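You operate a simulated robot arm through the tools that you are given. There is no shell and no other tool. Be economical: measure what you need, move in short steps, check, and stop when the job is done.

You are at the controls of a simulated robot arm. One attempt, no reset.

## Task
Stand each marker in the hole of its colour and cap it.
Fine: tips up; the pen cup stays.

Only the result counts: the job must be done as asked and must still hold three seconds after the hand-in. Knocking over, shifting, dropping, spilling or breaking anything else fails it. Lids that push on must go on centred and level and be pressed home; caps that screw on are set level and turned clockwise until they are tight.

## Robot
A 7-joint arm with a two-finger parallel gripper, fixed in place. Base frame: the origin is at the foot of the arm, x ahead of it, y to its left, z up; the work surface is at about z = 770. Readings come in mm, rad, newtons and seconds.
With the tool pointing down near the work surface it reaches from about 300 to 700 mm from the base axis. Its first joint turns from -1.152 to 1.152 rad. Payload 1.57 kg.
The TCP is the grasp point between the finger pads, 30 mm short of the fingertips. In the tool frame z runs along the fingers and y along their closing line. Largest opening 110 mm; finger width 24, thickness 12; the body of the gripper, 48 by 112 mm, starts 78 mm behind the TCP.
Orientation is told as [roll, pitch, yaw] about the base's x, y, z axes, in that order, counted from this pose: with the fingers straight down and closing along the base's y, the tool's x points along the base's -x, its y along +y and its z along -z.

## Interface
- The arm moves only by the tool move_arm. Its argument "targets" is a list of rows, each a list of 7 numbers: the shift along the tool's x, y, z in mm, then the turn, a rotation vector about the tool's x, y, z in rad, then the finger opening in mm, from 0 to 110. In form: [[x, y, z, ax, ay, az, gripper], ...]. A call has 1 to 8 rows; each row shifts and turns the commanded pose from where the row before left it, along the tool's axes as they then stand. A row lasts 0.2 s, in which the tool goes at most 50 mm and 0.15 rad; a call with a longer step from one row to the next is refused whole, and so is a gripper value outside its range. Where a pose cannot be reached the arm comes as near as it can. A force on the tool above 40 N (or 10 N above the force at the start of the call, whichever is more), or a blocked arm, ends the call early, and 0.2 s more pass. Each finger travels about 108 mm/s and halts on what it meets, pressing with about 41 N; the grip force reading is that of the motor and also rises with nothing between the fingers. The clock runs only during rows and for 0.2 s after the last one: add rows that do not move to give the fingers time. The reply holds the time, the measured pose of the TCP, the force on the tool along the base axes, the opening and the grip force, in the units named above and with some noise.
- Cameras (640 x 400 px; columns grow to the right, rows downward): "scene" is fixed at [148, -383.1, 1400.6]; the picture's right is [0.90, -0.44, 0.00], its down [-0.27, -0.55, -0.79] and it looks along [0.35, 0.71, -0.61] (base axes); focal length 347 px, centre (320, 200). "wrist" rides on the gripper at [70, 16, -141] in the tool frame; the picture's right is [-0.23, 0.97, 0.00], its down [-0.86, -0.20, -0.48] and it looks along [-0.47, -0.11, 0.88] (tool axes); focal length 222 px, centre (320, 200).
- grab_frame(camera): a new picture of that camera. The clock stands still meanwhile.
- pixel_to_xyz(camera, pixels): for up to 12 pixels [column, row] of the newest picture of that camera ("zoom" is the newest enlarged one), the place [x, y, z] in the base frame of the surface seen there, good to about 2 mm. The clock stands still meanwhile.
- zoom(camera, box): a new picture of the part [left, top, right, bottom] of that camera's present view, enlarged. The clock stands still meanwhile.
- sign_off(): hands the job in; it is judged then, once.

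Work in short steps. Measure before you move; look again where a grasp or a placing could have gone wrong, and mend it. You have 80 turns and 38 pictures in all, those below and enlarged ones among them. Open the gripper and draw the arm clear of the work before you hand the job in, unless the task says otherwise; then end with one line.

The tools are called after "Emit:" by a JSON object that holds its "op" and its "data". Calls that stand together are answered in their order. move_arm: Moves the arm, as the interface text tells. Its arguments: {"type":"object","properties":{"targets":{"type":"array"}},"required":["targets"]} The other tools are called the same way: grab_frame (camera) takes a picture; pixel_to_xyz (camera, pixels) gives the place of the surface under pixels of a picture; zoom (camera, box) takes an enlarged picture of a part of a camera's view; sign_off () hands the job in.

At the start:

```text
time_s: 0.0
tool_pos: [320.3, 80.7, 1166.4]
orientation: [0.001, 0.0, -0.001]
contact_force: [-0.4, 0.8, -0.4]
finger_gap: 109.9
grip_force: 0.1
```

scene: 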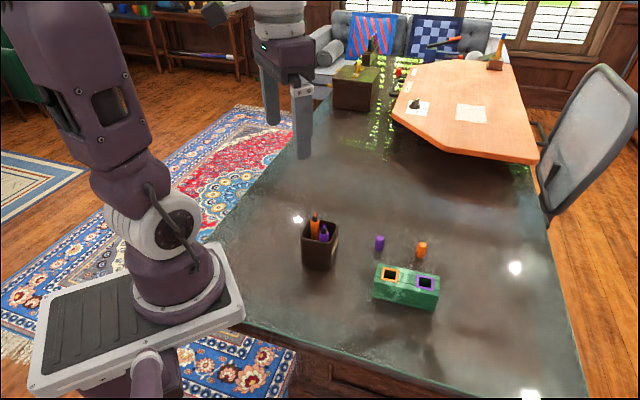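
wrist: 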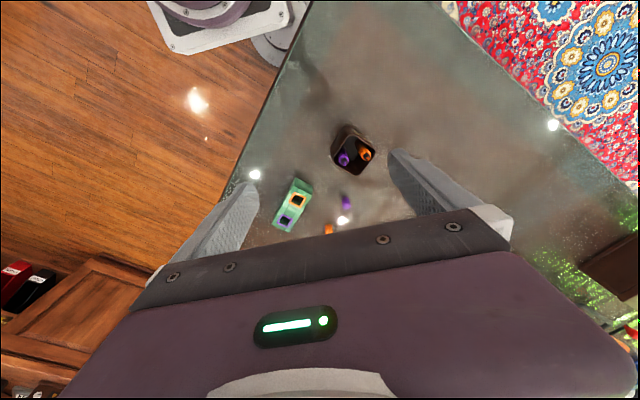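

The scene shows the cup near (320,243), two caps near (379,242) and (421,249), and the green block near (406,287). I'll zoom in on these before measuring.

Emit:
{"op": "zoom", "data": {"camera": "scene", "box": [280, 195, 460, 315]}}

Emit:
{"op": "zoom", "data": {"camera": "wrist", "box": [260, 110, 400, 240]}}

```text
3.33 times, centred on (370, 255) of scene
```

zoom: 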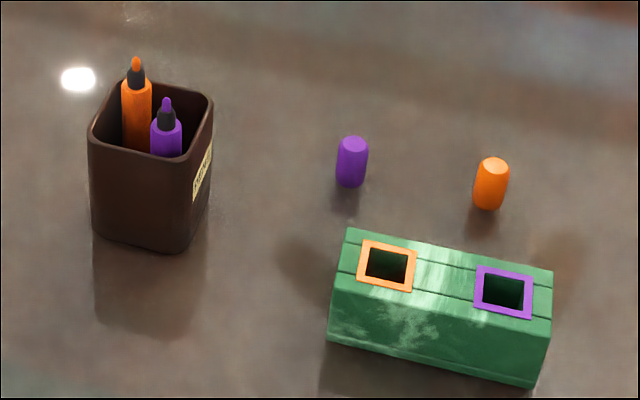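

```text
3.08 times, centred on (330, 175) of wrist
```

zoom: 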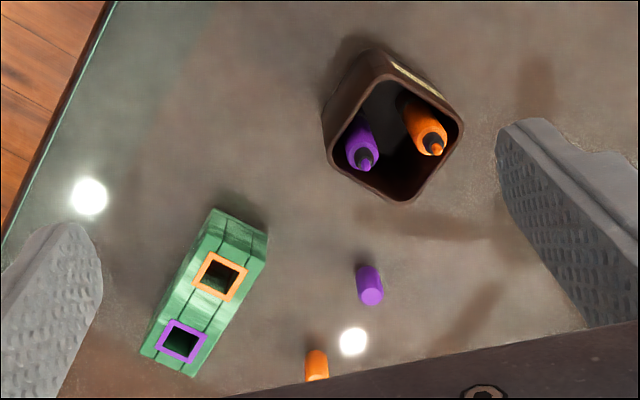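

Two markers lean in the cup with tips up, and the caps stand on the table. I'll measure the main points in the wrist zoom first.

Emit:
{"op": "pixel_to_xyz", "data": {"camera": "zoom", "pixels": [[437, 150], [424, 132], [367, 166], [360, 148], [372, 52], [461, 122], [408, 199], [327, 140], [369, 285], [316, 368], [220, 262], [185, 327]]}}

Emit:
{"op": "pixel_to_xyz", "data": {"camera": "scene", "pixels": [[317.5, 213], [318, 217], [326.5, 225], [327, 229], [379, 237], [418.5, 243], [379, 247], [418, 254], [382, 273], [395.5, 273], [408, 277], [429, 277]]}}

```text
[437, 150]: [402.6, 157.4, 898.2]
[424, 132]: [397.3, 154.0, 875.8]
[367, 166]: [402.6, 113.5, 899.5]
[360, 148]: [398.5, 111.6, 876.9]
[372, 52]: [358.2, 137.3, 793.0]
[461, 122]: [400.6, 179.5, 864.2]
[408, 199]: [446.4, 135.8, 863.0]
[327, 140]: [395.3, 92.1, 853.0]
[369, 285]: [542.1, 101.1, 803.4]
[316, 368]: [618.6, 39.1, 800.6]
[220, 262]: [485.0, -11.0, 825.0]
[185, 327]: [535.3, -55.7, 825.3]
```

```text
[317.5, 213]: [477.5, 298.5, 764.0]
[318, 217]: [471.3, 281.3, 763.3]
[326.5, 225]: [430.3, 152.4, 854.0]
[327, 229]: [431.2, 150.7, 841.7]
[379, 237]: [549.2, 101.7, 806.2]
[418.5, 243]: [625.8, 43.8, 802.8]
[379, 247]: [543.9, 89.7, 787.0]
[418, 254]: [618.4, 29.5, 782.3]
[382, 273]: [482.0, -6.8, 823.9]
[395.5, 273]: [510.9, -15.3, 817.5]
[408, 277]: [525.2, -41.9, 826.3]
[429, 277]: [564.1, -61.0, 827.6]
```

Caps stand at about (543,97) and (619,36), the cup is centred near (400,136), and the holes are near (485,-11) and (535,-56). I'll put the wrist camera straight over the cup to get precise positions.

Emit:
{"op": "move_arm", "data": {"targets": [[-25, 6.5, 31, 0, 0, 0, 110], [-25, 6.5, 31, 0, 0, 0, 110], [-25, 6.5, 31, 0, 0, 0, 110], [-25, 6.5, 31, 0, 0, 0, 110], [-25, 6.5, 31, 0, 0, 0, 110], [-25, 6.5, 31, 0, 0, 0, 110], [0, 0, 0, 0, 0, 0, 110]]}}

Emit:
{"op": "grab_frame", "data": {"camera": "wrist"}}

```text
time_s: 1.6
tool_pos: [470.1, 117.6, 978.2]
orientation: [0.002, 0.0, 0.0]
contact_force: [0.3, -0.4, -0.3]
finger_gap: 109.9
grip_force: 0.1
```

```text
33 pictures are left
```

wrist: 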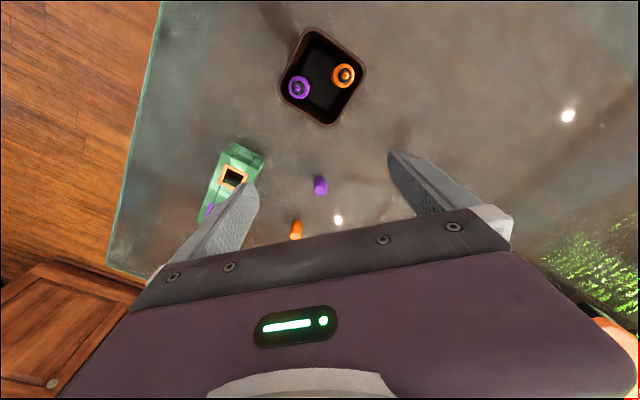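

The cup is at (323,76) and both markers are seen end-on. I'll zoom in on the cup and measure it.

Emit:
{"op": "zoom", "data": {"camera": "wrist", "box": [258, 20, 386, 130]}}

```text
3.64 times, centred on (322, 75) of wrist
```

zoom: 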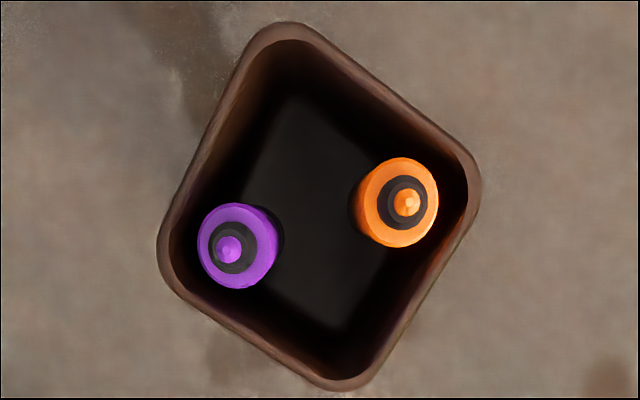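

Emit:
{"op": "pixel_to_xyz", "data": {"camera": "zoom", "pixels": [[408, 203], [376, 200], [424, 180], [388, 236], [228, 250], [215, 222], [266, 245], [237, 281], [290, 27], [478, 190], [335, 386], [161, 240]]}}

Emit:
{"op": "zoom", "data": {"camera": "wrist", "box": [190, 140, 350, 240]}}

```text
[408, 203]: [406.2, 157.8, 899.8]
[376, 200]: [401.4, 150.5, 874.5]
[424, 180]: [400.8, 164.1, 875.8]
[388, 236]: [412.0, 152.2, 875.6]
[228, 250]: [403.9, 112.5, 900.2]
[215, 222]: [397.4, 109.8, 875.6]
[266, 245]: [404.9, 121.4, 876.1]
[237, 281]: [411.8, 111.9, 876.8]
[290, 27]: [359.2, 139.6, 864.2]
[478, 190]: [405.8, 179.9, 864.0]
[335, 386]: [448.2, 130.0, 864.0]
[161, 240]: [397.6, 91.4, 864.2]
```

```text
4.00 times, centred on (270, 190) of wrist
```

zoom: 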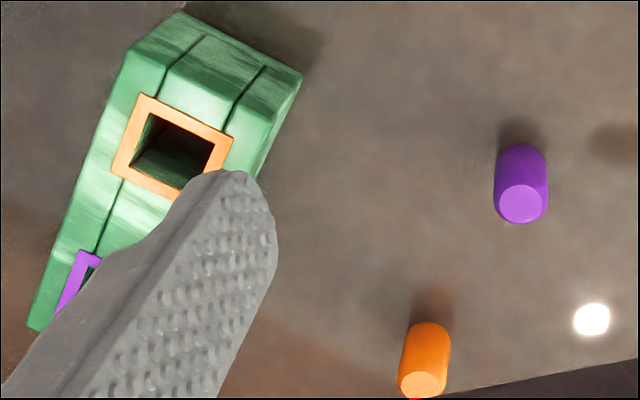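

Both markers are vertical, with body tops at z≈876 and diameter ≈22: orange at (404,156), purple at (404,114). The rim is at 864, so I'll grip the exposed body just above the rim, closing along x, which needs a 90° yaw first.

Emit:
{"op": "move_arm", "data": {"targets": [[0, 0, 0, 0, 0, 0.15, 110], [0, 0, 0, 0, 0, 0.15, 110], [0, 0, 0, 0, 0, 0.15, 110], [0, 0, 0, 0, 0, 0.15, 110], [0, 0, 0, 0, 0, 0.15, 110], [0, 0, 0, 0, 0, 0.15, 110], [0, 0, 0, 0, 0, 0.15, 110], [0, 0, 0, 0, 0, 0.15, 80]]}}

Emit:
{"op": "move_arm", "data": {"targets": [[0, 0, 0, 0, 0, 0.15, 60], [0, 0, 0, 0, 0, 0.15, 50], [0, 0, 0, 0, 0, 0.071, 50], [0, 0, 0, 0, 0, 0, 50]]}}

Emit:
{"op": "grab_frame", "data": {"camera": "wrist"}}

```text
time_s: 3.4
tool_pos: [469.4, 120.6, 980.3]
orientation: [-0.001, 0.0, -1.203]
contact_force: [-0.3, -0.7, -0.1]
finger_gap: 79.8
grip_force: 0.1
```

```text
time_s: 4.4
tool_pos: [469.3, 118.7, 979.9]
orientation: [-0.001, 0.0, -1.569]
contact_force: [-0.1, 0.0, -0.5]
finger_gap: 50.2
grip_force: 0.1
```

```text
30 pictures are left
```

wrist: 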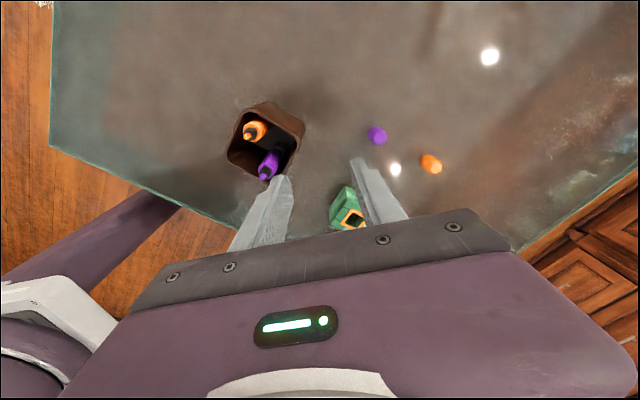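

The caps are visible now at (377,135) and (432,163). I'll zoom in and measure them with the block.

Emit:
{"op": "zoom", "data": {"camera": "wrist", "box": [310, 100, 470, 200]}}

Emit:
{"op": "pixel_to_xyz", "data": {"camera": "zoom", "pixels": [[270, 130], [470, 230], [240, 125], [300, 140], [270, 110], [275, 155]]}}

```text
4.00 times, centred on (390, 150) of wrist
```

zoom: 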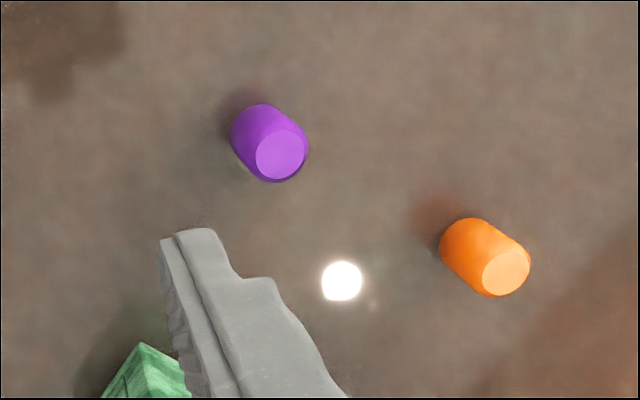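

```text
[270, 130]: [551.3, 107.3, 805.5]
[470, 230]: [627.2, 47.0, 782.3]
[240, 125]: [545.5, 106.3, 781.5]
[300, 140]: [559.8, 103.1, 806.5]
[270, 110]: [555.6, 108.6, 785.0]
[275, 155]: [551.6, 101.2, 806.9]
```

Both caps stand upright with closed tops at z≈807. Next I'll go over the orange marker at (404,156) and down to TCP z≈897, with fingertips just above the rim.

Emit:
{"op": "move_arm", "data": {"targets": [[18, -33, 0, 0, 0, 0, 50], [18.3, -33.3, 0, 0, 0, 0, 50], [0, 0, 30, 0, 0, 0, 50], [0, 0, 30, 0, 0, 0, 50], [0, 0, 16, 0, 0, 0, 50], [0, 0, 0, 0, 0, 0, 50]]}}

Emit:
{"op": "zoom", "data": {"camera": "scene", "box": [270, 180, 370, 280]}}

Emit:
{"op": "grab_frame", "data": {"camera": "wrist"}}

```text
time_s: 5.8
tool_pos: [403.9, 157.1, 904.4]
orientation: [0.0, 0.0, -1.571]
contact_force: [0.3, 0.5, -0.5]
finger_gap: 50.1
grip_force: 0.1
```

```text
4.00 times, centred on (320, 230) of scene
```

zoom: 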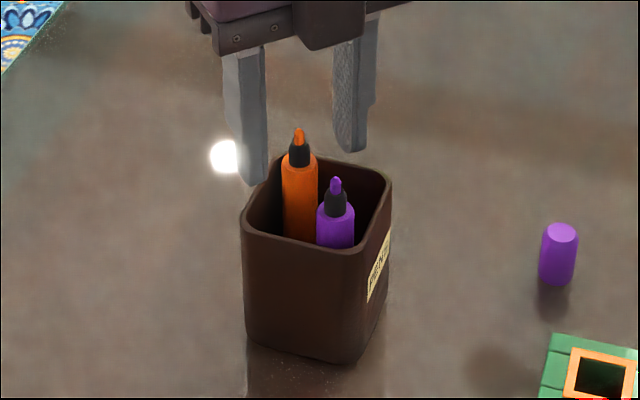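

```text
27 pictures are left
```

wrist: 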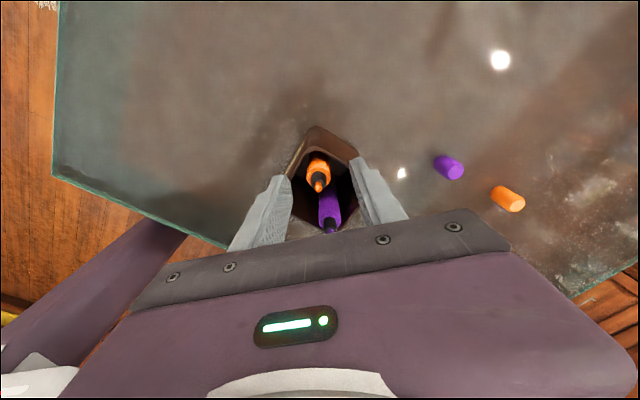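

The marker sits centred between the fingers (318 against 279–355). I'll descend 7.5 mm, close, and check.

Emit:
{"op": "move_arm", "data": {"targets": [[0, 0, 7.5, 0, 0, 0, 50], [0, 0, 0, 0, 0, 0, 30], [0, 0, 0, 0, 0, 0, 20], [0, 0, 0, 0, 0, 0, 10], [0, 0, 0, 0, 0, 0, 10], [0, 0, 0, 0, 0, 0, 10]]}}

Emit:
{"op": "zoom", "data": {"camera": "scene", "box": [270, 180, 370, 280]}}

```text
time_s: 7.2
tool_pos: [405.6, 156.8, 897.6]
orientation: [0.001, -0.001, -1.571]
contact_force: [-0.3, -0.1, -0.1]
finger_gap: 18.5
grip_force: 32.6
```

```text
4.00 times, centred on (320, 230) of scene
```

zoom: 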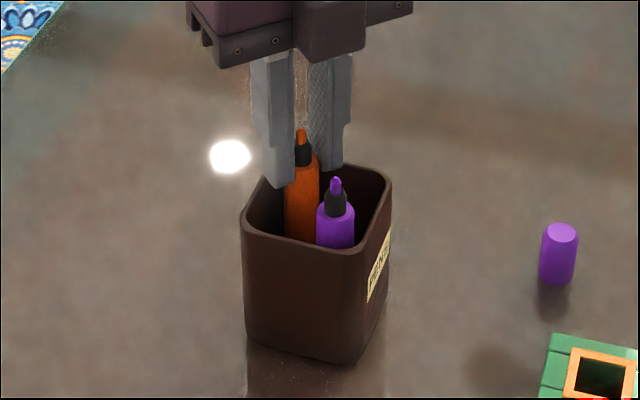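

The fingers closed on an 18.5 mm body. I'll lift straight up 125 mm so the bottom clears the rim.

Emit:
{"op": "move_arm", "data": {"targets": [[0, 0, -10, 0, 0, 0, 8], [0, 0, -20, 0, 0, 0, 8], [0, 0, -30, 0, 0, 0, 8], [0, 0, -35, 0, 0, 0, 8], [0, 0, -30, 0, 0, 0, 8], [0, 0, 0, 0, 0, 0, 8]]}}

Emit:
{"op": "grab_frame", "data": {"camera": "scene"}}

Emit:
{"op": "grab_frame", "data": {"camera": "wrist"}}

```text
time_s: 8.6
tool_pos: [403.5, 156.5, 1025.5]
orientation: [0.0, 0.0, -1.571]
contact_force: [0.3, -1.1, -0.2]
finger_gap: 18.8
grip_force: 32.9
```

```text
25 pictures are left
```

scene: 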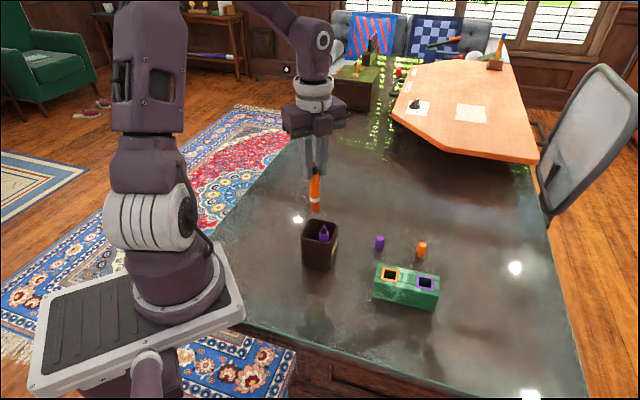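

```text
24 pictures are left
```

wrist: 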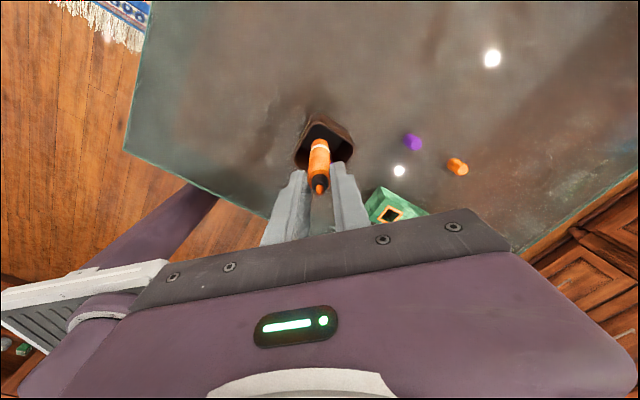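

The marker is held and clear of the cup. I'll zoom the scene camera on the block to measure the hole frames.

Emit:
{"op": "zoom", "data": {"camera": "scene", "box": [366, 250, 446, 310]}}

Emit:
{"op": "zoom", "data": {"camera": "scene", "box": [275, 150, 355, 220]}}

```text
6.67 times, centred on (406, 280) of scene
```

zoom: 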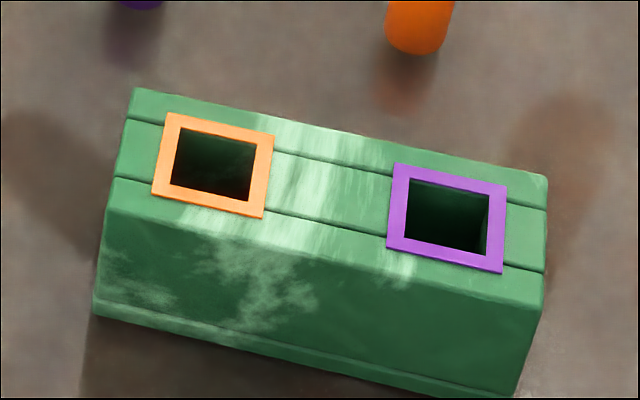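

```text
5.71 times, centred on (315, 185) of scene
```

zoom: 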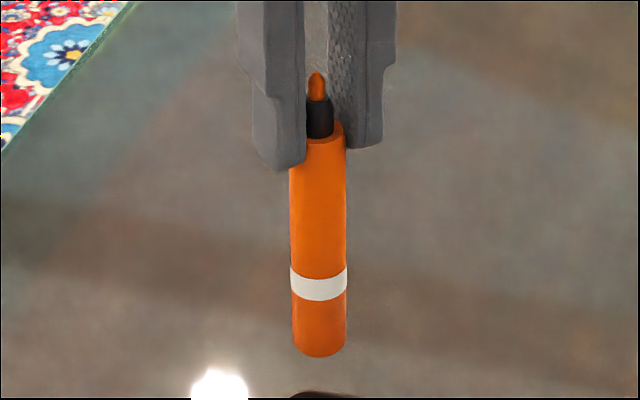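

I'll measure the mid-frame corners of both holes and the held marker's sides and bottom.

Emit:
{"op": "pixel_to_xyz", "data": {"camera": "scene", "pixels": [[384.1, 268], [397.8, 270.85], [396.25, 281.5], [382.15, 278.35], [418.2, 275.7], [432.85, 278.7], [431.95, 289.7], [417.3, 286.4]]}}

Emit:
{"op": "pixel_to_xyz", "data": {"camera": "zoom", "pixels": [[319, 180], [319, 220], [319, 260], [319, 310], [319, 350], [318, 85], [338, 133], [295, 350], [343, 350]]}}

```text
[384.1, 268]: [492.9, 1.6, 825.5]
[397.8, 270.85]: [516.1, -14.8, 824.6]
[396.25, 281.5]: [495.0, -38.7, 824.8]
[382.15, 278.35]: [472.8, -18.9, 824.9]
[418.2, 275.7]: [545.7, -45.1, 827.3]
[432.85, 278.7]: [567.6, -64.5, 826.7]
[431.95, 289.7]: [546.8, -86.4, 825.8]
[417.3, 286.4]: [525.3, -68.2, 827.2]
```

```text
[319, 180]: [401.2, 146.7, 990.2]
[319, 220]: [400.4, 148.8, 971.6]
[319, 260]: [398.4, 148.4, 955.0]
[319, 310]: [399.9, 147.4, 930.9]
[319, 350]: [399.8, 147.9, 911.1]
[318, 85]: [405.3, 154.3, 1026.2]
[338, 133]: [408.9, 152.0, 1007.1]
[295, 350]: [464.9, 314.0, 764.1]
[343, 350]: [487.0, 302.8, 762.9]
```

The marker hangs vertical with its axis at the TCP, and its bottom is at z≈907. Hole centres are orange (494.2,-17.7) and purple (546.4,-66.1). I'll move over the orange hole at this height.

Emit:
{"op": "move_arm", "data": {"targets": [[-34.74, 18.04, 0, 0, 0, 0, 8], [-34.74, 18.04, 0, 0, 0, 0, 8], [-34.74, 18.04, 0, 0, 0, 0, 8], [-34.74, 18.04, 0, 0, 0, 0, 8], [-34.74, 18.04, 0, 0, 0, 0, 8], [0, 0, 35, 0, 0, 0, 8], [0, 0, 33, 0, 0, 0, 8], [0, 0, 0, 0, 0, 0, 8]]}}

Emit:
{"op": "zoom", "data": {"camera": "scene", "box": [350, 205, 450, 305]}}

Emit:
{"op": "grab_frame", "data": {"camera": "wrist"}}

```text
time_s: 10.4
tool_pos: [494.1, -16.9, 953.8]
orientation: [0.0, -0.001, -1.57]
contact_force: [0.9, -0.7, -1.2]
finger_gap: 18.6
grip_force: 32.7
```

```text
4.00 times, centred on (400, 255) of scene
```

zoom: 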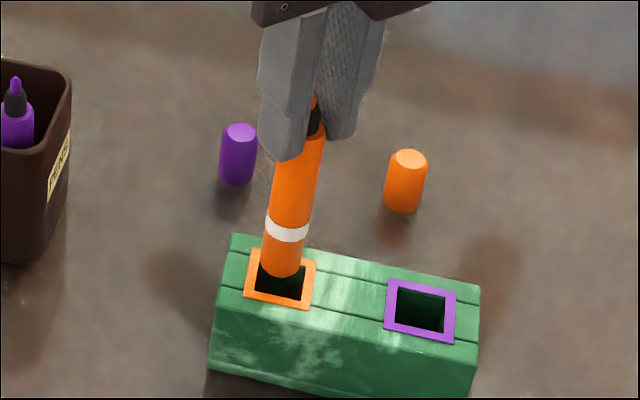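

```text
20 pictures are left
```

wrist: 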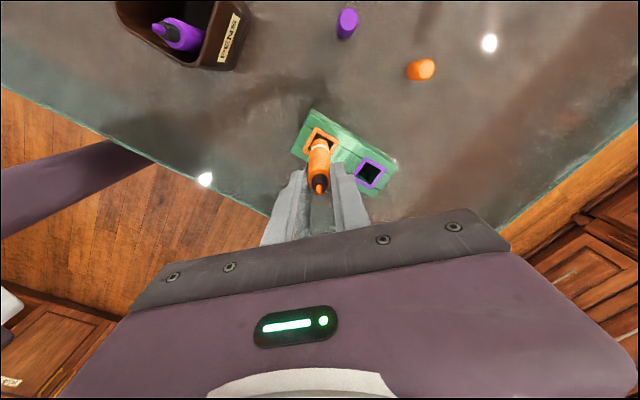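

The marker's bottom (zoom 281,268) is about 14 mm above the frame and lined up with it. I'll lower it into the hole in steps.

Emit:
{"op": "move_arm", "data": {"targets": [[0, 0, 12, 0, 0, 0, 8], [0, 0, 10, 0, 0, 0, 8], [0, 0, 10, 0, 0, 0, 8], [0, 0, 8, 0, 0, 0, 8], [0, 0, 0, 0, 0, 0, 8]]}}

Emit:
{"op": "zoom", "data": {"camera": "scene", "box": [350, 205, 450, 305]}}

```text
time_s: 11.6
tool_pos: [494.7, -17.4, 913.0]
orientation: [0.0, 0.0, -1.571]
contact_force: [1.1, 0.4, -0.9]
finger_gap: 18.8
grip_force: 33.3
```

```text
4.00 times, centred on (400, 255) of scene
```

zoom: 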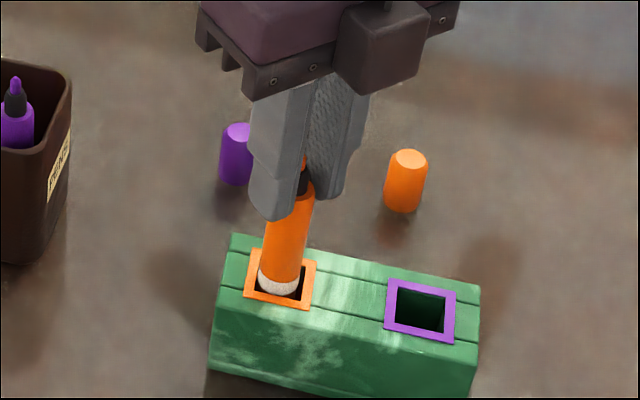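

It is inside the hole with no contact force. I'll keep going down in smaller steps until it seats.

Emit:
{"op": "move_arm", "data": {"targets": [[0, 0, 6, 0, 0, 0, 8], [0, 0, 5, 0, 0, 0, 8], [0, 0, 4, 0, 0, 0, 8], [0, 0, 3, 0, 0, 0, 8], [0, 0, 3, 0, 0, 0, 8], [0, 0, 2, 0, 0, 0, 8]]}}

```text
time_s: 13.0
tool_pos: [493.8, -18.0, 890.9]
orientation: [0.004, 0.001, -1.571]
contact_force: [3.1, -0.1, 24.1]
finger_gap: 18.9
grip_force: 33.1
```

There is 24 N of upward force at z≈891, so it is seated. I'll ease off 1 mm, open a little, and check how it stands.

Emit:
{"op": "move_arm", "data": {"targets": [[0, 0, -1, 0, 0, 0, 8], [0, 0, 0, 0, 0, 0, 22], [0, 0, 0, 0, 0, 0, 32], [0, 0, 0, 0, 0, 0, 44], [0, 0, -20, 0, 0, 0, 44], [0, 0, -40, 0, 0, 0, 44], [0, 0, -30, 0, 0, 0, 44], [0, 0, 0, 0, 0, 0, 44]]}}

Emit:
{"op": "zoom", "data": {"camera": "scene", "box": [350, 205, 450, 305]}}

Emit:
{"op": "grab_frame", "data": {"camera": "wrist"}}

```text
time_s: 14.8
tool_pos: [494.3, -17.0, 979.9]
orientation: [0.001, 0.0, -1.572]
contact_force: [0.1, -0.6, 0.1]
finger_gap: 44.0
grip_force: 0.0
```

```text
4.00 times, centred on (400, 255) of scene
```

zoom: 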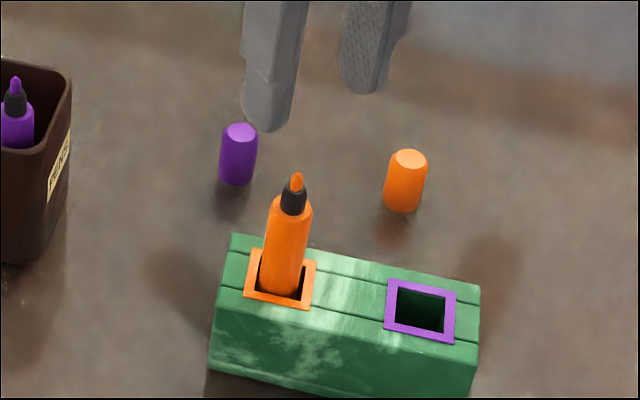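

```text
17 pictures are left
```

wrist: 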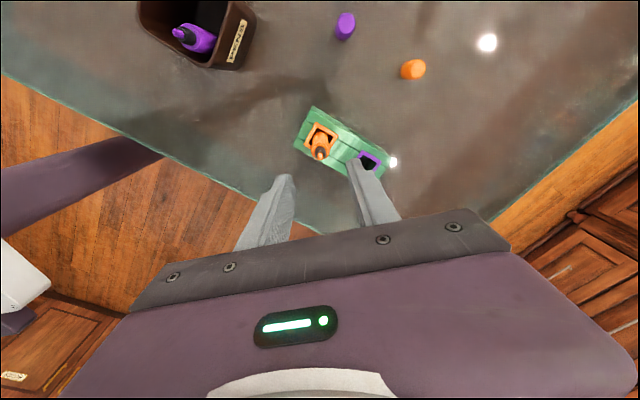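

The orange marker stands upright and seated. Now I'll go to the purple marker at (404,114), stopping a little above grip height.

Emit:
{"op": "move_arm", "data": {"targets": [[32.92, -22.55, 0, 0, 0, 0, 50], [32.92, -22.55, 0, 0, 0, 0, 50], [32.92, -22.55, 0, 0, 0, 0, 50], [32.92, -22.55, 0, 0, 0, 0, 50], [0, 0, 40, 0, 0, 0, 50], [0, 0, 37, 0, 0, 0, 50], [0, 0, 0, 0, 0, 0, 50]]}}

Emit:
{"op": "grab_frame", "data": {"camera": "wrist"}}

```text
time_s: 16.4
tool_pos: [401.6, 113.6, 906.8]
orientation: [0.001, 0.001, -1.571]
contact_force: [0.1, -0.5, 0.6]
finger_gap: 50.0
grip_force: 0.1
```

```text
16 pictures are left
```

wrist: 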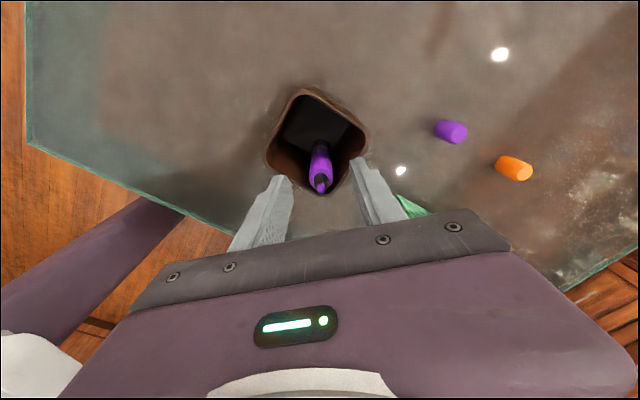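

The purple tip at (321,187) is centred, matching the orange pick. I'll descend 7.5 mm and close.

Emit:
{"op": "move_arm", "data": {"targets": [[0, 0, 7.5, 0, 0, 0, 50], [0, 0, 0, 0, 0, 0, 30], [0, 0, 0, 0, 0, 0, 20], [0, 0, 0, 0, 0, 0, 10], [0, 0, 0, 0, 0, 0, 8], [0, 0, 0, 0, 0, 0, 8]]}}

Emit:
{"op": "zoom", "data": {"camera": "scene", "box": [270, 180, 370, 280]}}

```text
time_s: 17.8
tool_pos: [402.4, 114.2, 898.3]
orientation: [-0.001, 0.0, -1.572]
contact_force: [1.2, -0.3, 0.7]
finger_gap: 18.7
grip_force: 33.5
```

```text
4.00 times, centred on (320, 230) of scene
```

zoom: 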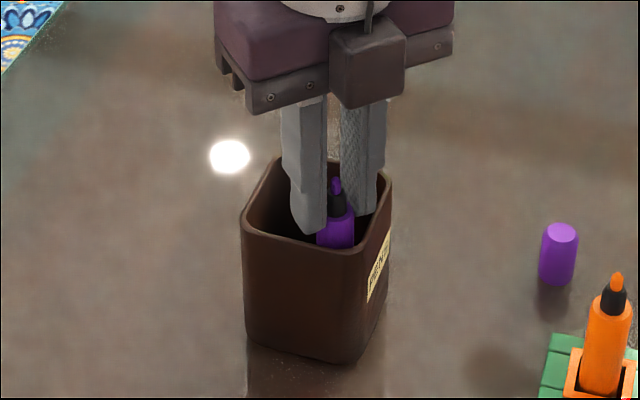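

The marker is gripped (18.7 mm). I'll lift 145 mm straight up.

Emit:
{"op": "move_arm", "data": {"targets": [[0, 0, -10, 0, 0, 0, 8], [0, 0, -20, 0, 0, 0, 8], [0, 0, -35, 0, 0, 0, 8], [0, 0, -40, 0, 0, 0, 8], [0, 0, -40, 0, 0, 0, 8], [0, 0, 0, 0, 0, 0, 8]]}}

Emit:
{"op": "zoom", "data": {"camera": "scene", "box": [250, 110, 410, 280]}}

```text
time_s: 19.2
tool_pos: [404.6, 116.4, 1042.9]
orientation: [0.001, 0.0, -1.571]
contact_force: [0.4, -0.6, -0.9]
finger_gap: 18.5
grip_force: 32.7
```

```text
2.35 times, centred on (330, 195) of scene
```

zoom: 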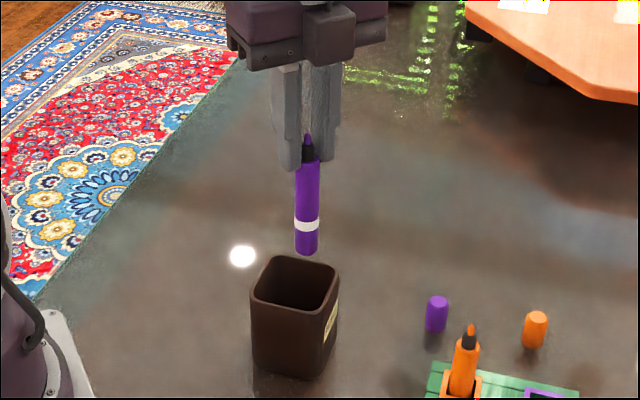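

The marker hangs vertical and clear. I'll carry it over the purple hole (546.4,-66.1) and lower it part way.

Emit:
{"op": "move_arm", "data": {"targets": [[-36.01, 28.47, 0, 0, 0, 0, 8], [-36.01, 28.47, 0, 0, 0, 0, 8], [-36.01, 28.47, 0, 0, 0, 0, 8], [-36.01, 28.47, 0, 0, 0, 0, 8], [-36.01, 28.47, 0, 0, 0, 0, 8], [0, 0, 45, 0, 0, 0, 8], [0, 0, 42, 0, 0, 0, 8], [0, 0, 0, 0, 0, 0, 8]]}}

Emit:
{"op": "zoom", "data": {"camera": "scene", "box": [360, 205, 460, 305]}}

```text
time_s: 21.0
tool_pos: [547.5, -67.0, 956.5]
orientation: [0.001, 0.001, -1.572]
contact_force: [-0.1, 0.4, 0.4]
finger_gap: 18.4
grip_force: 32.6
```

```text
4.00 times, centred on (410, 255) of scene
```

zoom: 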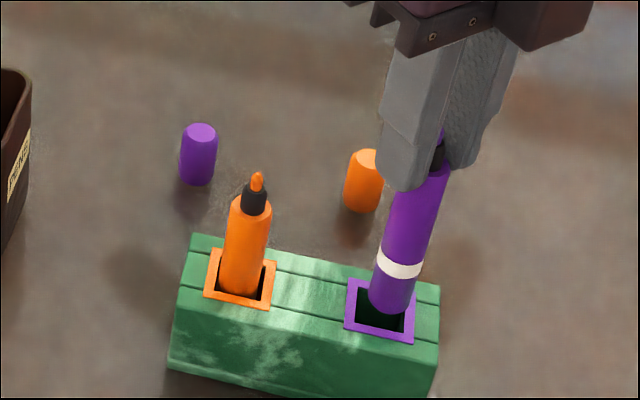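

The bottom (390,303) is about 13 mm above the frame and lined up. I'll lower it by 16 mm and look.

Emit:
{"op": "move_arm", "data": {"targets": [[0, 0, 9, 0, 0, 0, 8], [0, 0, 7, 0, 0, 0, 8], [0, 0, 0, 0, 0, 0, 8]]}}

Emit:
{"op": "zoom", "data": {"camera": "scene", "box": [395, 245, 455, 305]}}

```text
time_s: 21.8
tool_pos: [547.5, -65.9, 940.6]
orientation: [0.001, 0.001, -1.57]
contact_force: [0.5, 2.2, -0.6]
finger_gap: 18.4
grip_force: 33.1
```

```text
6.67 times, centred on (425, 275) of scene
```

zoom: 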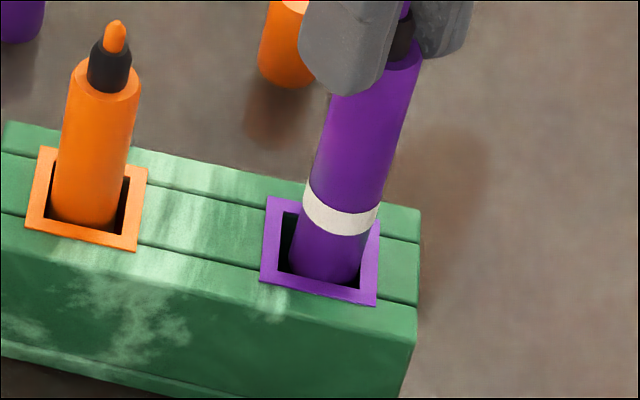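

It is in the hole but slightly right of centre. I'll shift about 1.5 mm toward the orange hole and keep lowering.

Emit:
{"op": "move_arm", "data": {"targets": [[1.0, -1.2, 0, 0, 0, 0, 8], [0, 0, 10, 0, 0, 0, 8], [0, 0, 10, 0, 0, 0, 8], [0, 0, 10, 0, 0, 0, 8], [0, 0, 7, 0, 0, 0, 8], [0, 0, 3, 0, 0, 0, 8], [0, 0, 3, 0, 0, 0, 8], [0, 0, 3, 0, 0, 0, 8]]}}

Emit:
{"op": "move_arm", "data": {"targets": [[0, 0, 1, 0, 0, 0, 8]]}}

```text
time_s: 23.6
tool_pos: [546.0, -65.1, 895.0]
orientation: [0.002, -0.003, -1.572]
contact_force: [0.4, -2.0, 25.5]
finger_gap: 18.9
grip_force: 32.9
```

```text
time_s: 24.0
tool_pos: [545.2, -65.0, 894.2]
orientation: [0.001, 0.001, -1.57]
contact_force: [2.1, -2.0, 25.2]
finger_gap: 18.6
grip_force: 32.9
```

It is seated, with 25 N upward force. I'll ease off, open, rise, and check.

Emit:
{"op": "move_arm", "data": {"targets": [[0, 0, -1.5, 0, 0, 0, 8], [0, 0, 0, 0, 0, 0, 22], [0, 0, 0, 0, 0, 0, 32], [0, 0, 0, 0, 0, 0, 40], [0, 0, -20, 0, 0, 0, 40], [0, 0, -40, 0, 0, 0, 40], [0, 0, -30, 0, 0, 0, 40], [0, 0, 0, 0, 0, 0, 40]]}}

Emit:
{"op": "zoom", "data": {"camera": "scene", "box": [365, 225, 445, 305]}}

```text
time_s: 25.8
tool_pos: [545.4, -65.9, 982.5]
orientation: [0.001, 0.0, -1.57]
contact_force: [0.2, 0.2, 0.3]
finger_gap: 40.0
grip_force: 0.1
```

```text
5.00 times, centred on (405, 265) of scene
```

zoom: 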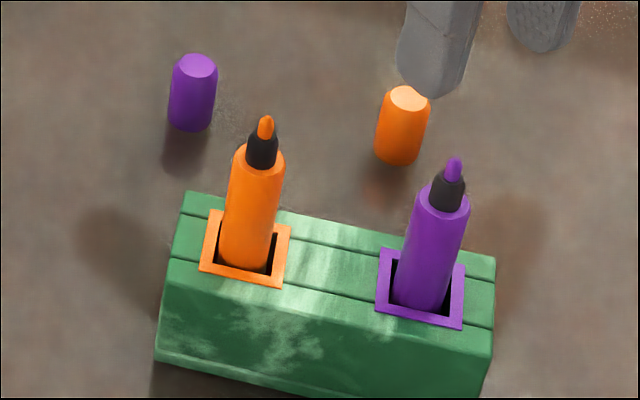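

Both markers are seated. I'll measure the tips, body fronts and cap tops in this zoom.

Emit:
{"op": "pixel_to_xyz", "data": {"camera": "zoom", "pixels": [[266, 119], [262, 150], [256, 185], [245, 255], [454, 161], [448, 190], [439, 220], [422, 290], [197, 66], [407, 98], [192, 115], [401, 145]]}}

```text
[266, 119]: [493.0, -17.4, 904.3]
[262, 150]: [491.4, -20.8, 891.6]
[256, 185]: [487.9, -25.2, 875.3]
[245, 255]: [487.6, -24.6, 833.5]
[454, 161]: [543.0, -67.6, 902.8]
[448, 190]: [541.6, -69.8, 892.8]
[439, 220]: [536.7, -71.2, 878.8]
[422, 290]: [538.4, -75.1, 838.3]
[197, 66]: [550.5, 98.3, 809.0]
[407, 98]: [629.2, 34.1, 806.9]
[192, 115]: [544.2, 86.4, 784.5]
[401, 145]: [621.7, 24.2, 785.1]
```

Both markers are vertical, tips at about (493,-17) and (543,-67). I'll put the wrist camera above the two caps to fix their centres.

Emit:
{"op": "move_arm", "data": {"targets": [[32, 14.5, 0, 0, 0, 0, 40], [31, 14.5, 0, 0, 0, 0, 40], [0, 0, 0, 0, 0, 0, 40]]}}

Emit:
{"op": "zoom", "data": {"camera": "wrist", "box": [250, 30, 410, 130]}}

```text
time_s: 26.6
tool_pos: [574.4, -0.4, 983.9]
orientation: [-0.002, 0.0, -1.572]
contact_force: [0.6, 0.1, 0.2]
finger_gap: 39.8
grip_force: 0.0
```

```text
4.00 times, centred on (330, 80) of wrist
```

zoom: 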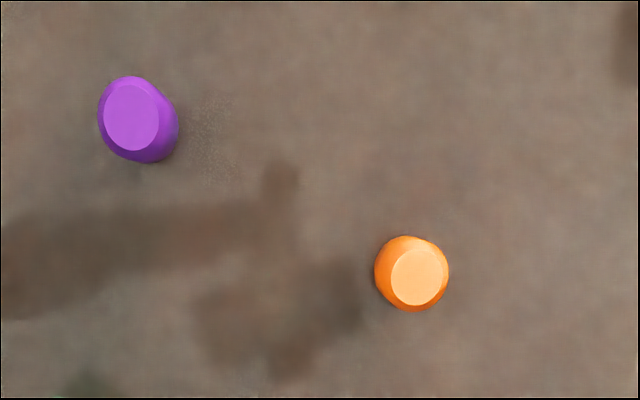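

Emit:
{"op": "pixel_to_xyz", "data": {"camera": "zoom", "pixels": [[131, 117], [105, 117], [157, 117], [131, 85], [131, 149], [416, 277], [392, 277], [441, 277], [416, 252], [416, 302]]}}

```text
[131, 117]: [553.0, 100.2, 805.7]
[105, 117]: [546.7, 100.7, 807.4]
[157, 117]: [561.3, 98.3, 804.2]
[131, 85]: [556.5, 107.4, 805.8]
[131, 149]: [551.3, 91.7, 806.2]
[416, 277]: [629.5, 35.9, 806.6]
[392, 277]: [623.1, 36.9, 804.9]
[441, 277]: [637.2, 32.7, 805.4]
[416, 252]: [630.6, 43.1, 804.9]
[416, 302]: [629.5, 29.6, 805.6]
```

Cap centres are purple (553.8,99.7) and orange (630,35.7), tops at z≈806. I'll go over the orange cap and down to about 10 mm above grip height.

Emit:
{"op": "move_arm", "data": {"targets": [[18.9, 28, 0, 0, 0, 0, 44], [18.8, 27.9, 0, 0, 0, 0, 44], [0, 0, 40, 0, 0, 0, 44], [0, 0, 40, 0, 0, 0, 44], [0, 0, 40, 0, 0, 0, 44], [0, 0, 30, 0, 0, 0, 44], [0, 0, 0, 0, 0, 0, 44]]}}

Emit:
{"op": "zoom", "data": {"camera": "scene", "box": [365, 205, 465, 305]}}

```text
time_s: 28.2
tool_pos: [630.5, 35.2, 832.4]
orientation: [0.0, 0.001, -1.57]
contact_force: [-0.3, 0.2, -0.3]
finger_gap: 43.9
grip_force: 0.2
```

```text
4.00 times, centred on (415, 255) of scene
```

zoom: 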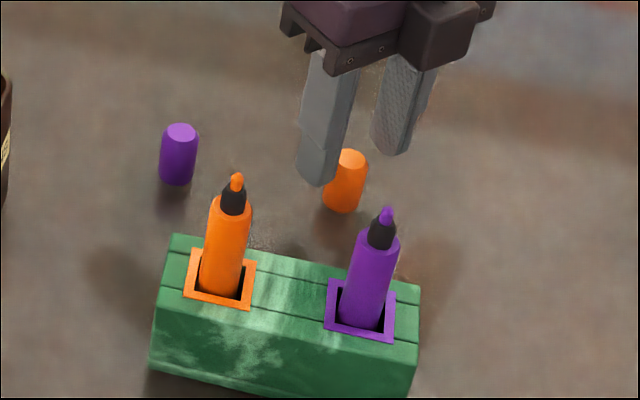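

The fingers straddle the cap. I'll go down 17 mm more and close.

Emit:
{"op": "move_arm", "data": {"targets": [[0, 0, 17, 0, 0, 0, 44], [0, 0, 0, 0, 0, 0, 30], [0, 0, 0, 0, 0, 0, 20], [0, 0, 0, 0, 0, 0, 10], [0, 0, 0, 0, 0, 0, 8], [0, 0, 0, 0, 0, 0, 8]]}}

Emit:
{"op": "zoom", "data": {"camera": "scene", "box": [395, 205, 455, 265]}}

```text
time_s: 29.6
tool_pos: [631.3, 36.2, 815.1]
orientation: [-0.001, -0.001, -1.571]
contact_force: [-0.5, 0.1, 0.3]
finger_gap: 20.0
grip_force: 33.5
```

```text
6.67 times, centred on (425, 235) of scene
```

zoom: 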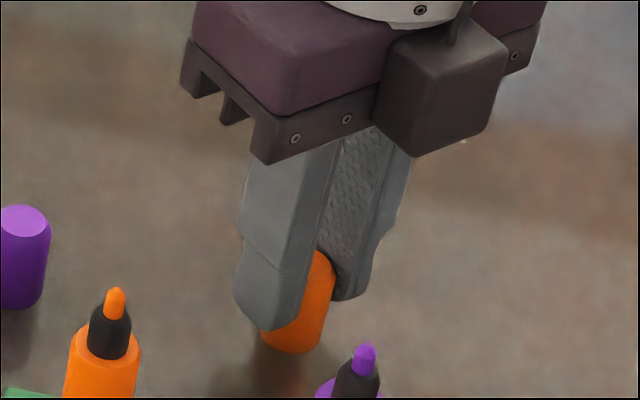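

The cap is gripped at 20 mm. I'll lift it 150 mm and carry it over the orange marker.

Emit:
{"op": "move_arm", "data": {"targets": [[0, 0, -20, 0, 0, 0, 8], [0, 0, -40, 0, 0, 0, 8], [0, 0, -45, 0, 0, 0, 8], [0, 0, -45, 0, 0, 0, 8], [0, 0, 0, 0, 0, 0, 8]]}}

Emit:
{"op": "move_arm", "data": {"targets": [[-13.24, -34.16, 0, 0, 0, 0, 8], [-13.24, -34.16, 0, 0, 0, 0, 8], [-13.24, -34.16, 0, 0, 0, 0, 8], [-13.24, -34.16, 0, 0, 0, 0, 8], [0, 0, 0, 0, 0, 0, 8]]}}

Emit:
{"op": "zoom", "data": {"camera": "scene", "box": [360, 205, 440, 285]}}

Emit:
{"op": "grab_frame", "data": {"camera": "wrist"}}

```text
time_s: 30.8
tool_pos: [630.6, 36.2, 965.4]
orientation: [0.0, 0.001, -1.571]
contact_force: [-0.4, 0.3, -0.1]
finger_gap: 19.7
grip_force: 33.8
```

```text
time_s: 32.0
tool_pos: [492.8, -16.1, 964.6]
orientation: [0.0, 0.0, -1.571]
contact_force: [0.3, -0.2, -1.2]
finger_gap: 19.7
grip_force: 33.7
```

```text
5.00 times, centred on (400, 245) of scene
```

zoom: 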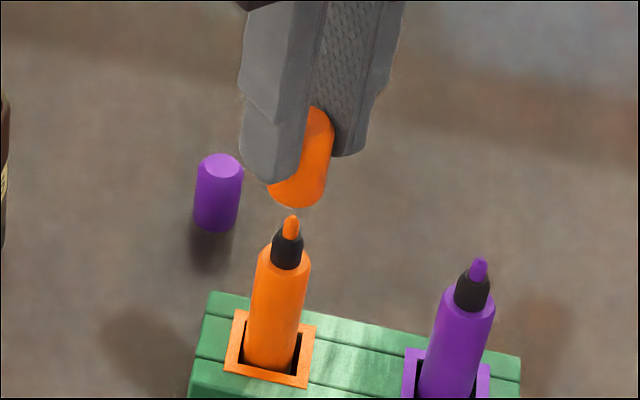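

```text
6 pictures are left
```

wrist: 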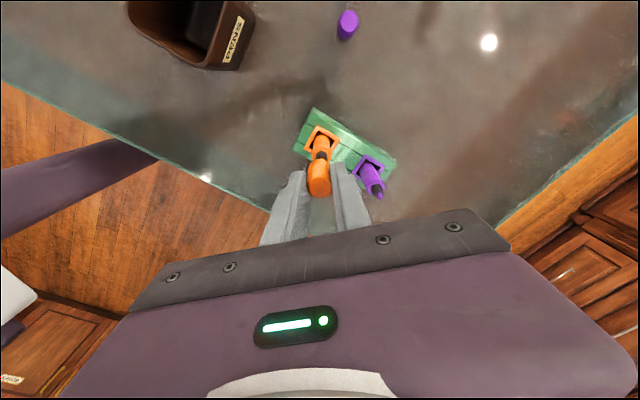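

The cap hovers above the marker. I'll measure the fronts of the cap and both marker bodies in this zoom to check they're coaxial.

Emit:
{"op": "pixel_to_xyz", "data": {"camera": "zoom", "pixels": [[302, 188], [305, 175], [299, 198], [283, 282], [279, 305], [274, 330], [290, 224], [287, 250], [468, 312], [459, 345], [479, 268], [474, 292]]}}

Emit:
{"op": "pixel_to_xyz", "data": {"camera": "wrist", "pixels": [[320, 185], [319, 175], [321, 153], [322, 146], [376, 190], [372, 180], [318, 165]]}}

```text
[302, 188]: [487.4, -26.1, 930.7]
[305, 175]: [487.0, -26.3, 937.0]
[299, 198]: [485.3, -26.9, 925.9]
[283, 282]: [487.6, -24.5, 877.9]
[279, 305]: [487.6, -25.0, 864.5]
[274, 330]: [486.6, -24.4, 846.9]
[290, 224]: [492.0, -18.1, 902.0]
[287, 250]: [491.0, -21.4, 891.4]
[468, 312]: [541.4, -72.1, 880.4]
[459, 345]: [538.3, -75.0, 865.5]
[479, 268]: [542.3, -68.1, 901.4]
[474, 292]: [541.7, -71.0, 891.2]
```

```text
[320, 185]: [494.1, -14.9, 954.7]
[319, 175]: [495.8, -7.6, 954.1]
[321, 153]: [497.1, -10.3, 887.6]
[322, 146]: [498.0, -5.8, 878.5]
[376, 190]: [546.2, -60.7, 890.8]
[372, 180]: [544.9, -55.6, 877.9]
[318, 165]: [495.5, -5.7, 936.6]
```

Scene readings put the marker axis at (493.6,-17.5) and the cap within about 1 mm of it. One wrist zoom will check the x alignment.

Emit:
{"op": "zoom", "data": {"camera": "wrist", "box": [280, 115, 400, 205]}}

```text
4.44 times, centred on (340, 160) of wrist
```

zoom: 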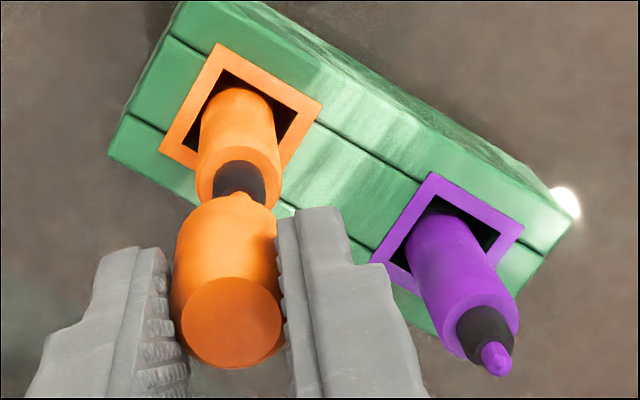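

In the wrist zoom the marker is about 1–2 mm to the right (+x) of the cap. The release pose gives +0.8, so I'll shift +1.0 in x and lower the cap gently while watching the force.

Emit:
{"op": "move_arm", "data": {"targets": [[0, 1.0, 0, 0, 0, 0, 8], [0, 0, 8, 0, 0, 0, 8], [0, 0, 8, 0, 0, 0, 8], [0, 0, 6, 0, 0, 0, 8], [0, 0, 5, 0, 0, 0, 8], [0, 0, 0, 0, 0, 0, 8]]}}

```text
time_s: 33.4
tool_pos: [494.4, -15.9, 939.4]
orientation: [0.0, 0.0, -1.572]
contact_force: [-0.5, 0.7, 0.4]
finger_gap: 19.9
grip_force: 33.4
```

There is no contact yet; the tip is inside the cap with the rim at about z=894. I'll continue in small steps.

Emit:
{"op": "move_arm", "data": {"targets": [[0, 0, 4, 0, 0, 0, 8], [0, 0, 4, 0, 0, 0, 8], [0, 0, 3, 0, 0, 0, 8], [0, 0, 2, 0, 0, 0, 8], [0, 0, 2, 0, 0, 0, 8], [0, 0, 1, 0, 0, 0, 8], [0, 0, 1, 0, 0, 0, 8]]}}

```text
time_s: 35.0
tool_pos: [494.5, -16.1, 924.0]
orientation: [0.004, -0.001, -1.571]
contact_force: [-1.4, 0.9, 36.8]
finger_gap: 20.1
grip_force: 33.8
```

There is 37 N at z≈924, where the cap rim meets the shoulder (≈879). I'll release, rise, and look.

Emit:
{"op": "move_arm", "data": {"targets": [[0, 0, 1, 0, 0, 0, 8], [0, 0, -2, 0, 0, 0, 8], [0, 0, 0, 0, 0, 0, 22], [0, 0, 0, 0, 0, 0, 34], [0, 0, 0, 0, 0, 0, 44], [0, 0, -25, 0, 0, 0, 44], [0, 0, -25, 0, 0, 0, 44], [0, 0, 0, 0, 0, 0, 10]]}}

Emit:
{"op": "zoom", "data": {"camera": "scene", "box": [360, 215, 440, 295]}}

```text
time_s: 36.8
tool_pos: [495.0, -16.4, 974.1]
orientation: [0.0, -0.001, -1.569]
contact_force: [-0.2, -0.6, -0.5]
finger_gap: 10.0
grip_force: 0.1
```

```text
5.00 times, centred on (400, 255) of scene
```

zoom: 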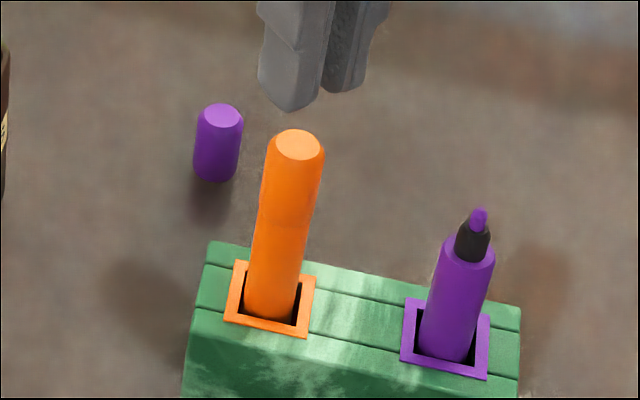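

The cap sits coaxial and flush on the shoulder. I'll measure the cap top and seam, then press it from above with closed fingers to be sure.

Emit:
{"op": "pixel_to_xyz", "data": {"camera": "zoom", "pixels": [[298, 145], [285, 143], [311, 147], [281, 222], [287, 195], [276, 250], [270, 300], [479, 214], [458, 290], [446, 345]]}}

Emit:
{"op": "move_arm", "data": {"targets": [[0, 0, 10, 0, 0, 0, 0], [0, 0, 10, 0, 0, 0, 0], [0, 0, 3, 0, 0, 0, 0], [0, 0, 2, 0, 0, 0, 0], [0, 0, 0, 0, 0, 0, 0]]}}

```text
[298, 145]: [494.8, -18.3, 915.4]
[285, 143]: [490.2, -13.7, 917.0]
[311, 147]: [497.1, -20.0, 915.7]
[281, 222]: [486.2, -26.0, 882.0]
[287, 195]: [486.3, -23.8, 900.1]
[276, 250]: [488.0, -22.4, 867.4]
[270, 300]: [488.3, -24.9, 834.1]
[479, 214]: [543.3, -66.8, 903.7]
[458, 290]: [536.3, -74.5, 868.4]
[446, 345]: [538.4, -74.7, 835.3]
```

```text
time_s: 38.0
tool_pos: [494.1, -17.5, 948.9]
orientation: [0.001, -0.001, -1.571]
contact_force: [0.0, -0.5, 0.4]
finger_gap: 0.0
grip_force: 21.2
```

The cap top is level at z≈916 (915.4–917.0). The fingertips are at about 919, so I'll press down gently.

Emit:
{"op": "move_arm", "data": {"targets": [[0, 0, 1, 0, 0, 0, 0], [0, 0, 1, 0, 0, 0, 0], [0, 0, 1, 0, 0, 0, 0], [0, 0, 1, 0, 0, 0, 0], [0, 0, 1, 0, 0, 0, 0], [0, 0, 1, 0, 0, 0, 0]]}}

```text
time_s: 39.5
tool_pos: [496.4, -16.3, 944.5]
orientation: [0.007, 0.0, -1.571]
contact_force: [-1.4, 0.1, 15.3]
finger_gap: 0.1
grip_force: 21.0
stopped in row 6: the force on the tool passed its limit (the readings are from after the stop); the commanded pose is now the measured one
```

The press exceeded 40 N and stopped with the top at ≈915, so the cap is home. I'll rise and take position readings, as the commanded pose was reset.

Emit:
{"op": "move_arm", "data": {"targets": [[0, 0, -20, 0, 0, 0, 0], [0, 0, -20, 0, 0, 0, 20], [0, 0, 0, 0, 0, 0, 44]]}}

Emit:
{"op": "move_arm", "data": {"targets": [[0, 0, 0, 0, 0, 0, 44]]}}

Emit:
{"op": "move_arm", "data": {"targets": [[0, 0, 0, 0, 0, 0, 44]]}}

Emit:
{"op": "move_arm", "data": {"targets": [[0, 0, 0, 0, 0, 0, 44]]}}

```text
time_s: 40.2
tool_pos: [497.3, -16.5, 985.6]
orientation: [0.004, 0.0, -1.568]
contact_force: [-0.3, 0.2, -0.1]
finger_gap: 44.3
grip_force: 0.1
```

```text
time_s: 40.6
tool_pos: [496.3, -16.8, 985.7]
orientation: [0.005, -0.001, -1.569]
contact_force: [0.2, 0.6, -0.6]
finger_gap: 44.0
grip_force: 0.0
```

```text
time_s: 41.0
tool_pos: [496.4, -17.4, 984.5]
orientation: [0.002, -0.002, -1.57]
contact_force: [0.5, 0.0, -0.2]
finger_gap: 44.0
grip_force: 0.0
```

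```text
time_s: 41.5
tool_pos: [496.6, -16.1, 985.1]
orientation: [0.004, 0.0, -1.569]
contact_force: [0.9, -0.8, 0.0]
finger_gap: 44.1
grip_force: 0.1
```

The mean pose is (496.6,-16.7,985.2) with a 0.004 roll, which I'll correct. Then I'll go to the purple cap at (553.8,99.7) and descend most of the way.

Emit:
{"op": "move_arm", "data": {"targets": [[38.8, 19.07, 0, 0, -0.004, 0, 44], [38.8, 19.07, 0, 0, 0, 0, 44], [38.8, 19.06, 0, 0, 0, 0, 44], [0, 0, 40, 0, 0, 0, 44], [0, 0, 40, 0, 0, 0, 44], [0, 0, 40, 0, 0, 0, 44], [0, 0, 33, 0, 0, 0, 44], [0, 0, 0, 0, 0, 0, 44]]}}

Emit:
{"op": "move_arm", "data": {"targets": [[0, 0, 0, 0, 0, 0, 44]]}}

Emit:
{"op": "move_arm", "data": {"targets": [[0, 0, 0, 0, 0, 0, 44]]}}

```text
time_s: 43.2
tool_pos: [554.4, 100.9, 829.8]
orientation: [0.005, -0.005, -1.572]
contact_force: [-0.3, -0.7, 1.0]
finger_gap: 44.0
grip_force: 0.0
```

```text
time_s: 43.6
tool_pos: [553.9, 100.1, 829.4]
orientation: [0.004, -0.004, -1.569]
contact_force: [0.2, -0.2, 0.3]
finger_gap: 44.2
grip_force: 0.1
```

```text
time_s: 44.0
tool_pos: [554.1, 100.5, 829.9]
orientation: [0.004, -0.004, -1.57]
contact_force: [-0.3, -1.5, -0.6]
finger_gap: 44.0
grip_force: 0.2
```

The correction went to the other axis, so I'll undo both tiny tilts. Then I'll go down 14.5 mm and close on the purple cap.

Emit:
{"op": "move_arm", "data": {"targets": [[-0.6, -0.2, 0, 0.004, 0.004, 0, 44], [0, 0, 14.5, 0, 0, 0, 44], [0, 0, 0, 0, 0, 0, 30], [0, 0, 0, 0, 0, 0, 20], [0, 0, 0, 0, 0, 0, 10], [0, 0, 0, 0, 0, 0, 8], [0, 0, 0, 0, 0, 0, 8]]}}

Emit:
{"op": "move_arm", "data": {"targets": [[0, 0, 0, 0, 0, 0, 8]]}}

```text
time_s: 45.6
tool_pos: [554.8, 99.6, 815.6]
orientation: [0.001, 0.0, -1.57]
contact_force: [-0.3, 0.0, -0.6]
finger_gap: 19.8
grip_force: 34.0
```

```text
time_s: 46.0
tool_pos: [553.4, 99.8, 816.9]
orientation: [0.0, 0.001, -1.57]
contact_force: [-0.4, 0.0, 0.5]
finger_gap: 19.9
grip_force: 33.5
```

The purple cap is gripped (19.9 mm). I'll lift 150 mm and carry it over the purple marker at (545.2,-65.2).

Emit:
{"op": "move_arm", "data": {"targets": [[0, 0, -20, 0, 0, 0, 8], [0, 0, -40, 0, 0, 0, 8], [0, 0, -45, 0, 0, 0, 8], [0, 0, -45, 0, 0, 0, 8], [0, 0, 0, 0, 0, 0, 8]]}}

Emit:
{"op": "move_arm", "data": {"targets": [[-41.25, -2.17, 0, 0, 0, 0, 8], [-41.25, -2.17, 0, 0, 0, 0, 8], [-41.25, -2.17, 0, 0, 0, 0, 8], [-41.25, -2.19, 0, 0, 0, 0, 8], [0, 0, 0, 0, 0, 0, 8]]}}

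Emit:
{"op": "move_arm", "data": {"targets": [[0, 0, 0, 0, 0, 0, 8]]}}

Emit:
{"op": "zoom", "data": {"camera": "wrist", "box": [270, 115, 390, 205]}}

```text
time_s: 47.2
tool_pos: [553.2, 98.0, 966.8]
orientation: [0.0, 0.0, -1.571]
contact_force: [-0.3, 0.0, -0.9]
finger_gap: 19.8
grip_force: 33.7
```

```text
time_s: 48.5
tool_pos: [544.1, -67.3, 964.1]
orientation: [0.0, 0.0, -1.57]
contact_force: [-1.0, 0.6, -0.9]
finger_gap: 19.7
grip_force: 33.4
```

```text
time_s: 48.9
tool_pos: [544.9, -67.0, 965.1]
orientation: [0.0, 0.0, -1.567]
contact_force: [-0.6, 0.0, 0.4]
finger_gap: 19.5
grip_force: 33.8
```

```text
4.44 times, centred on (330, 160) of wrist
```

zoom: 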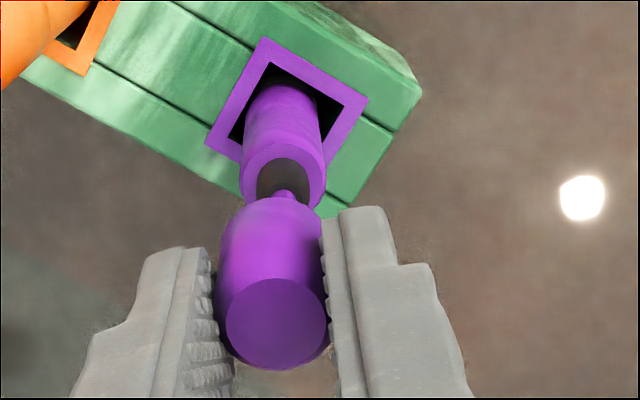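

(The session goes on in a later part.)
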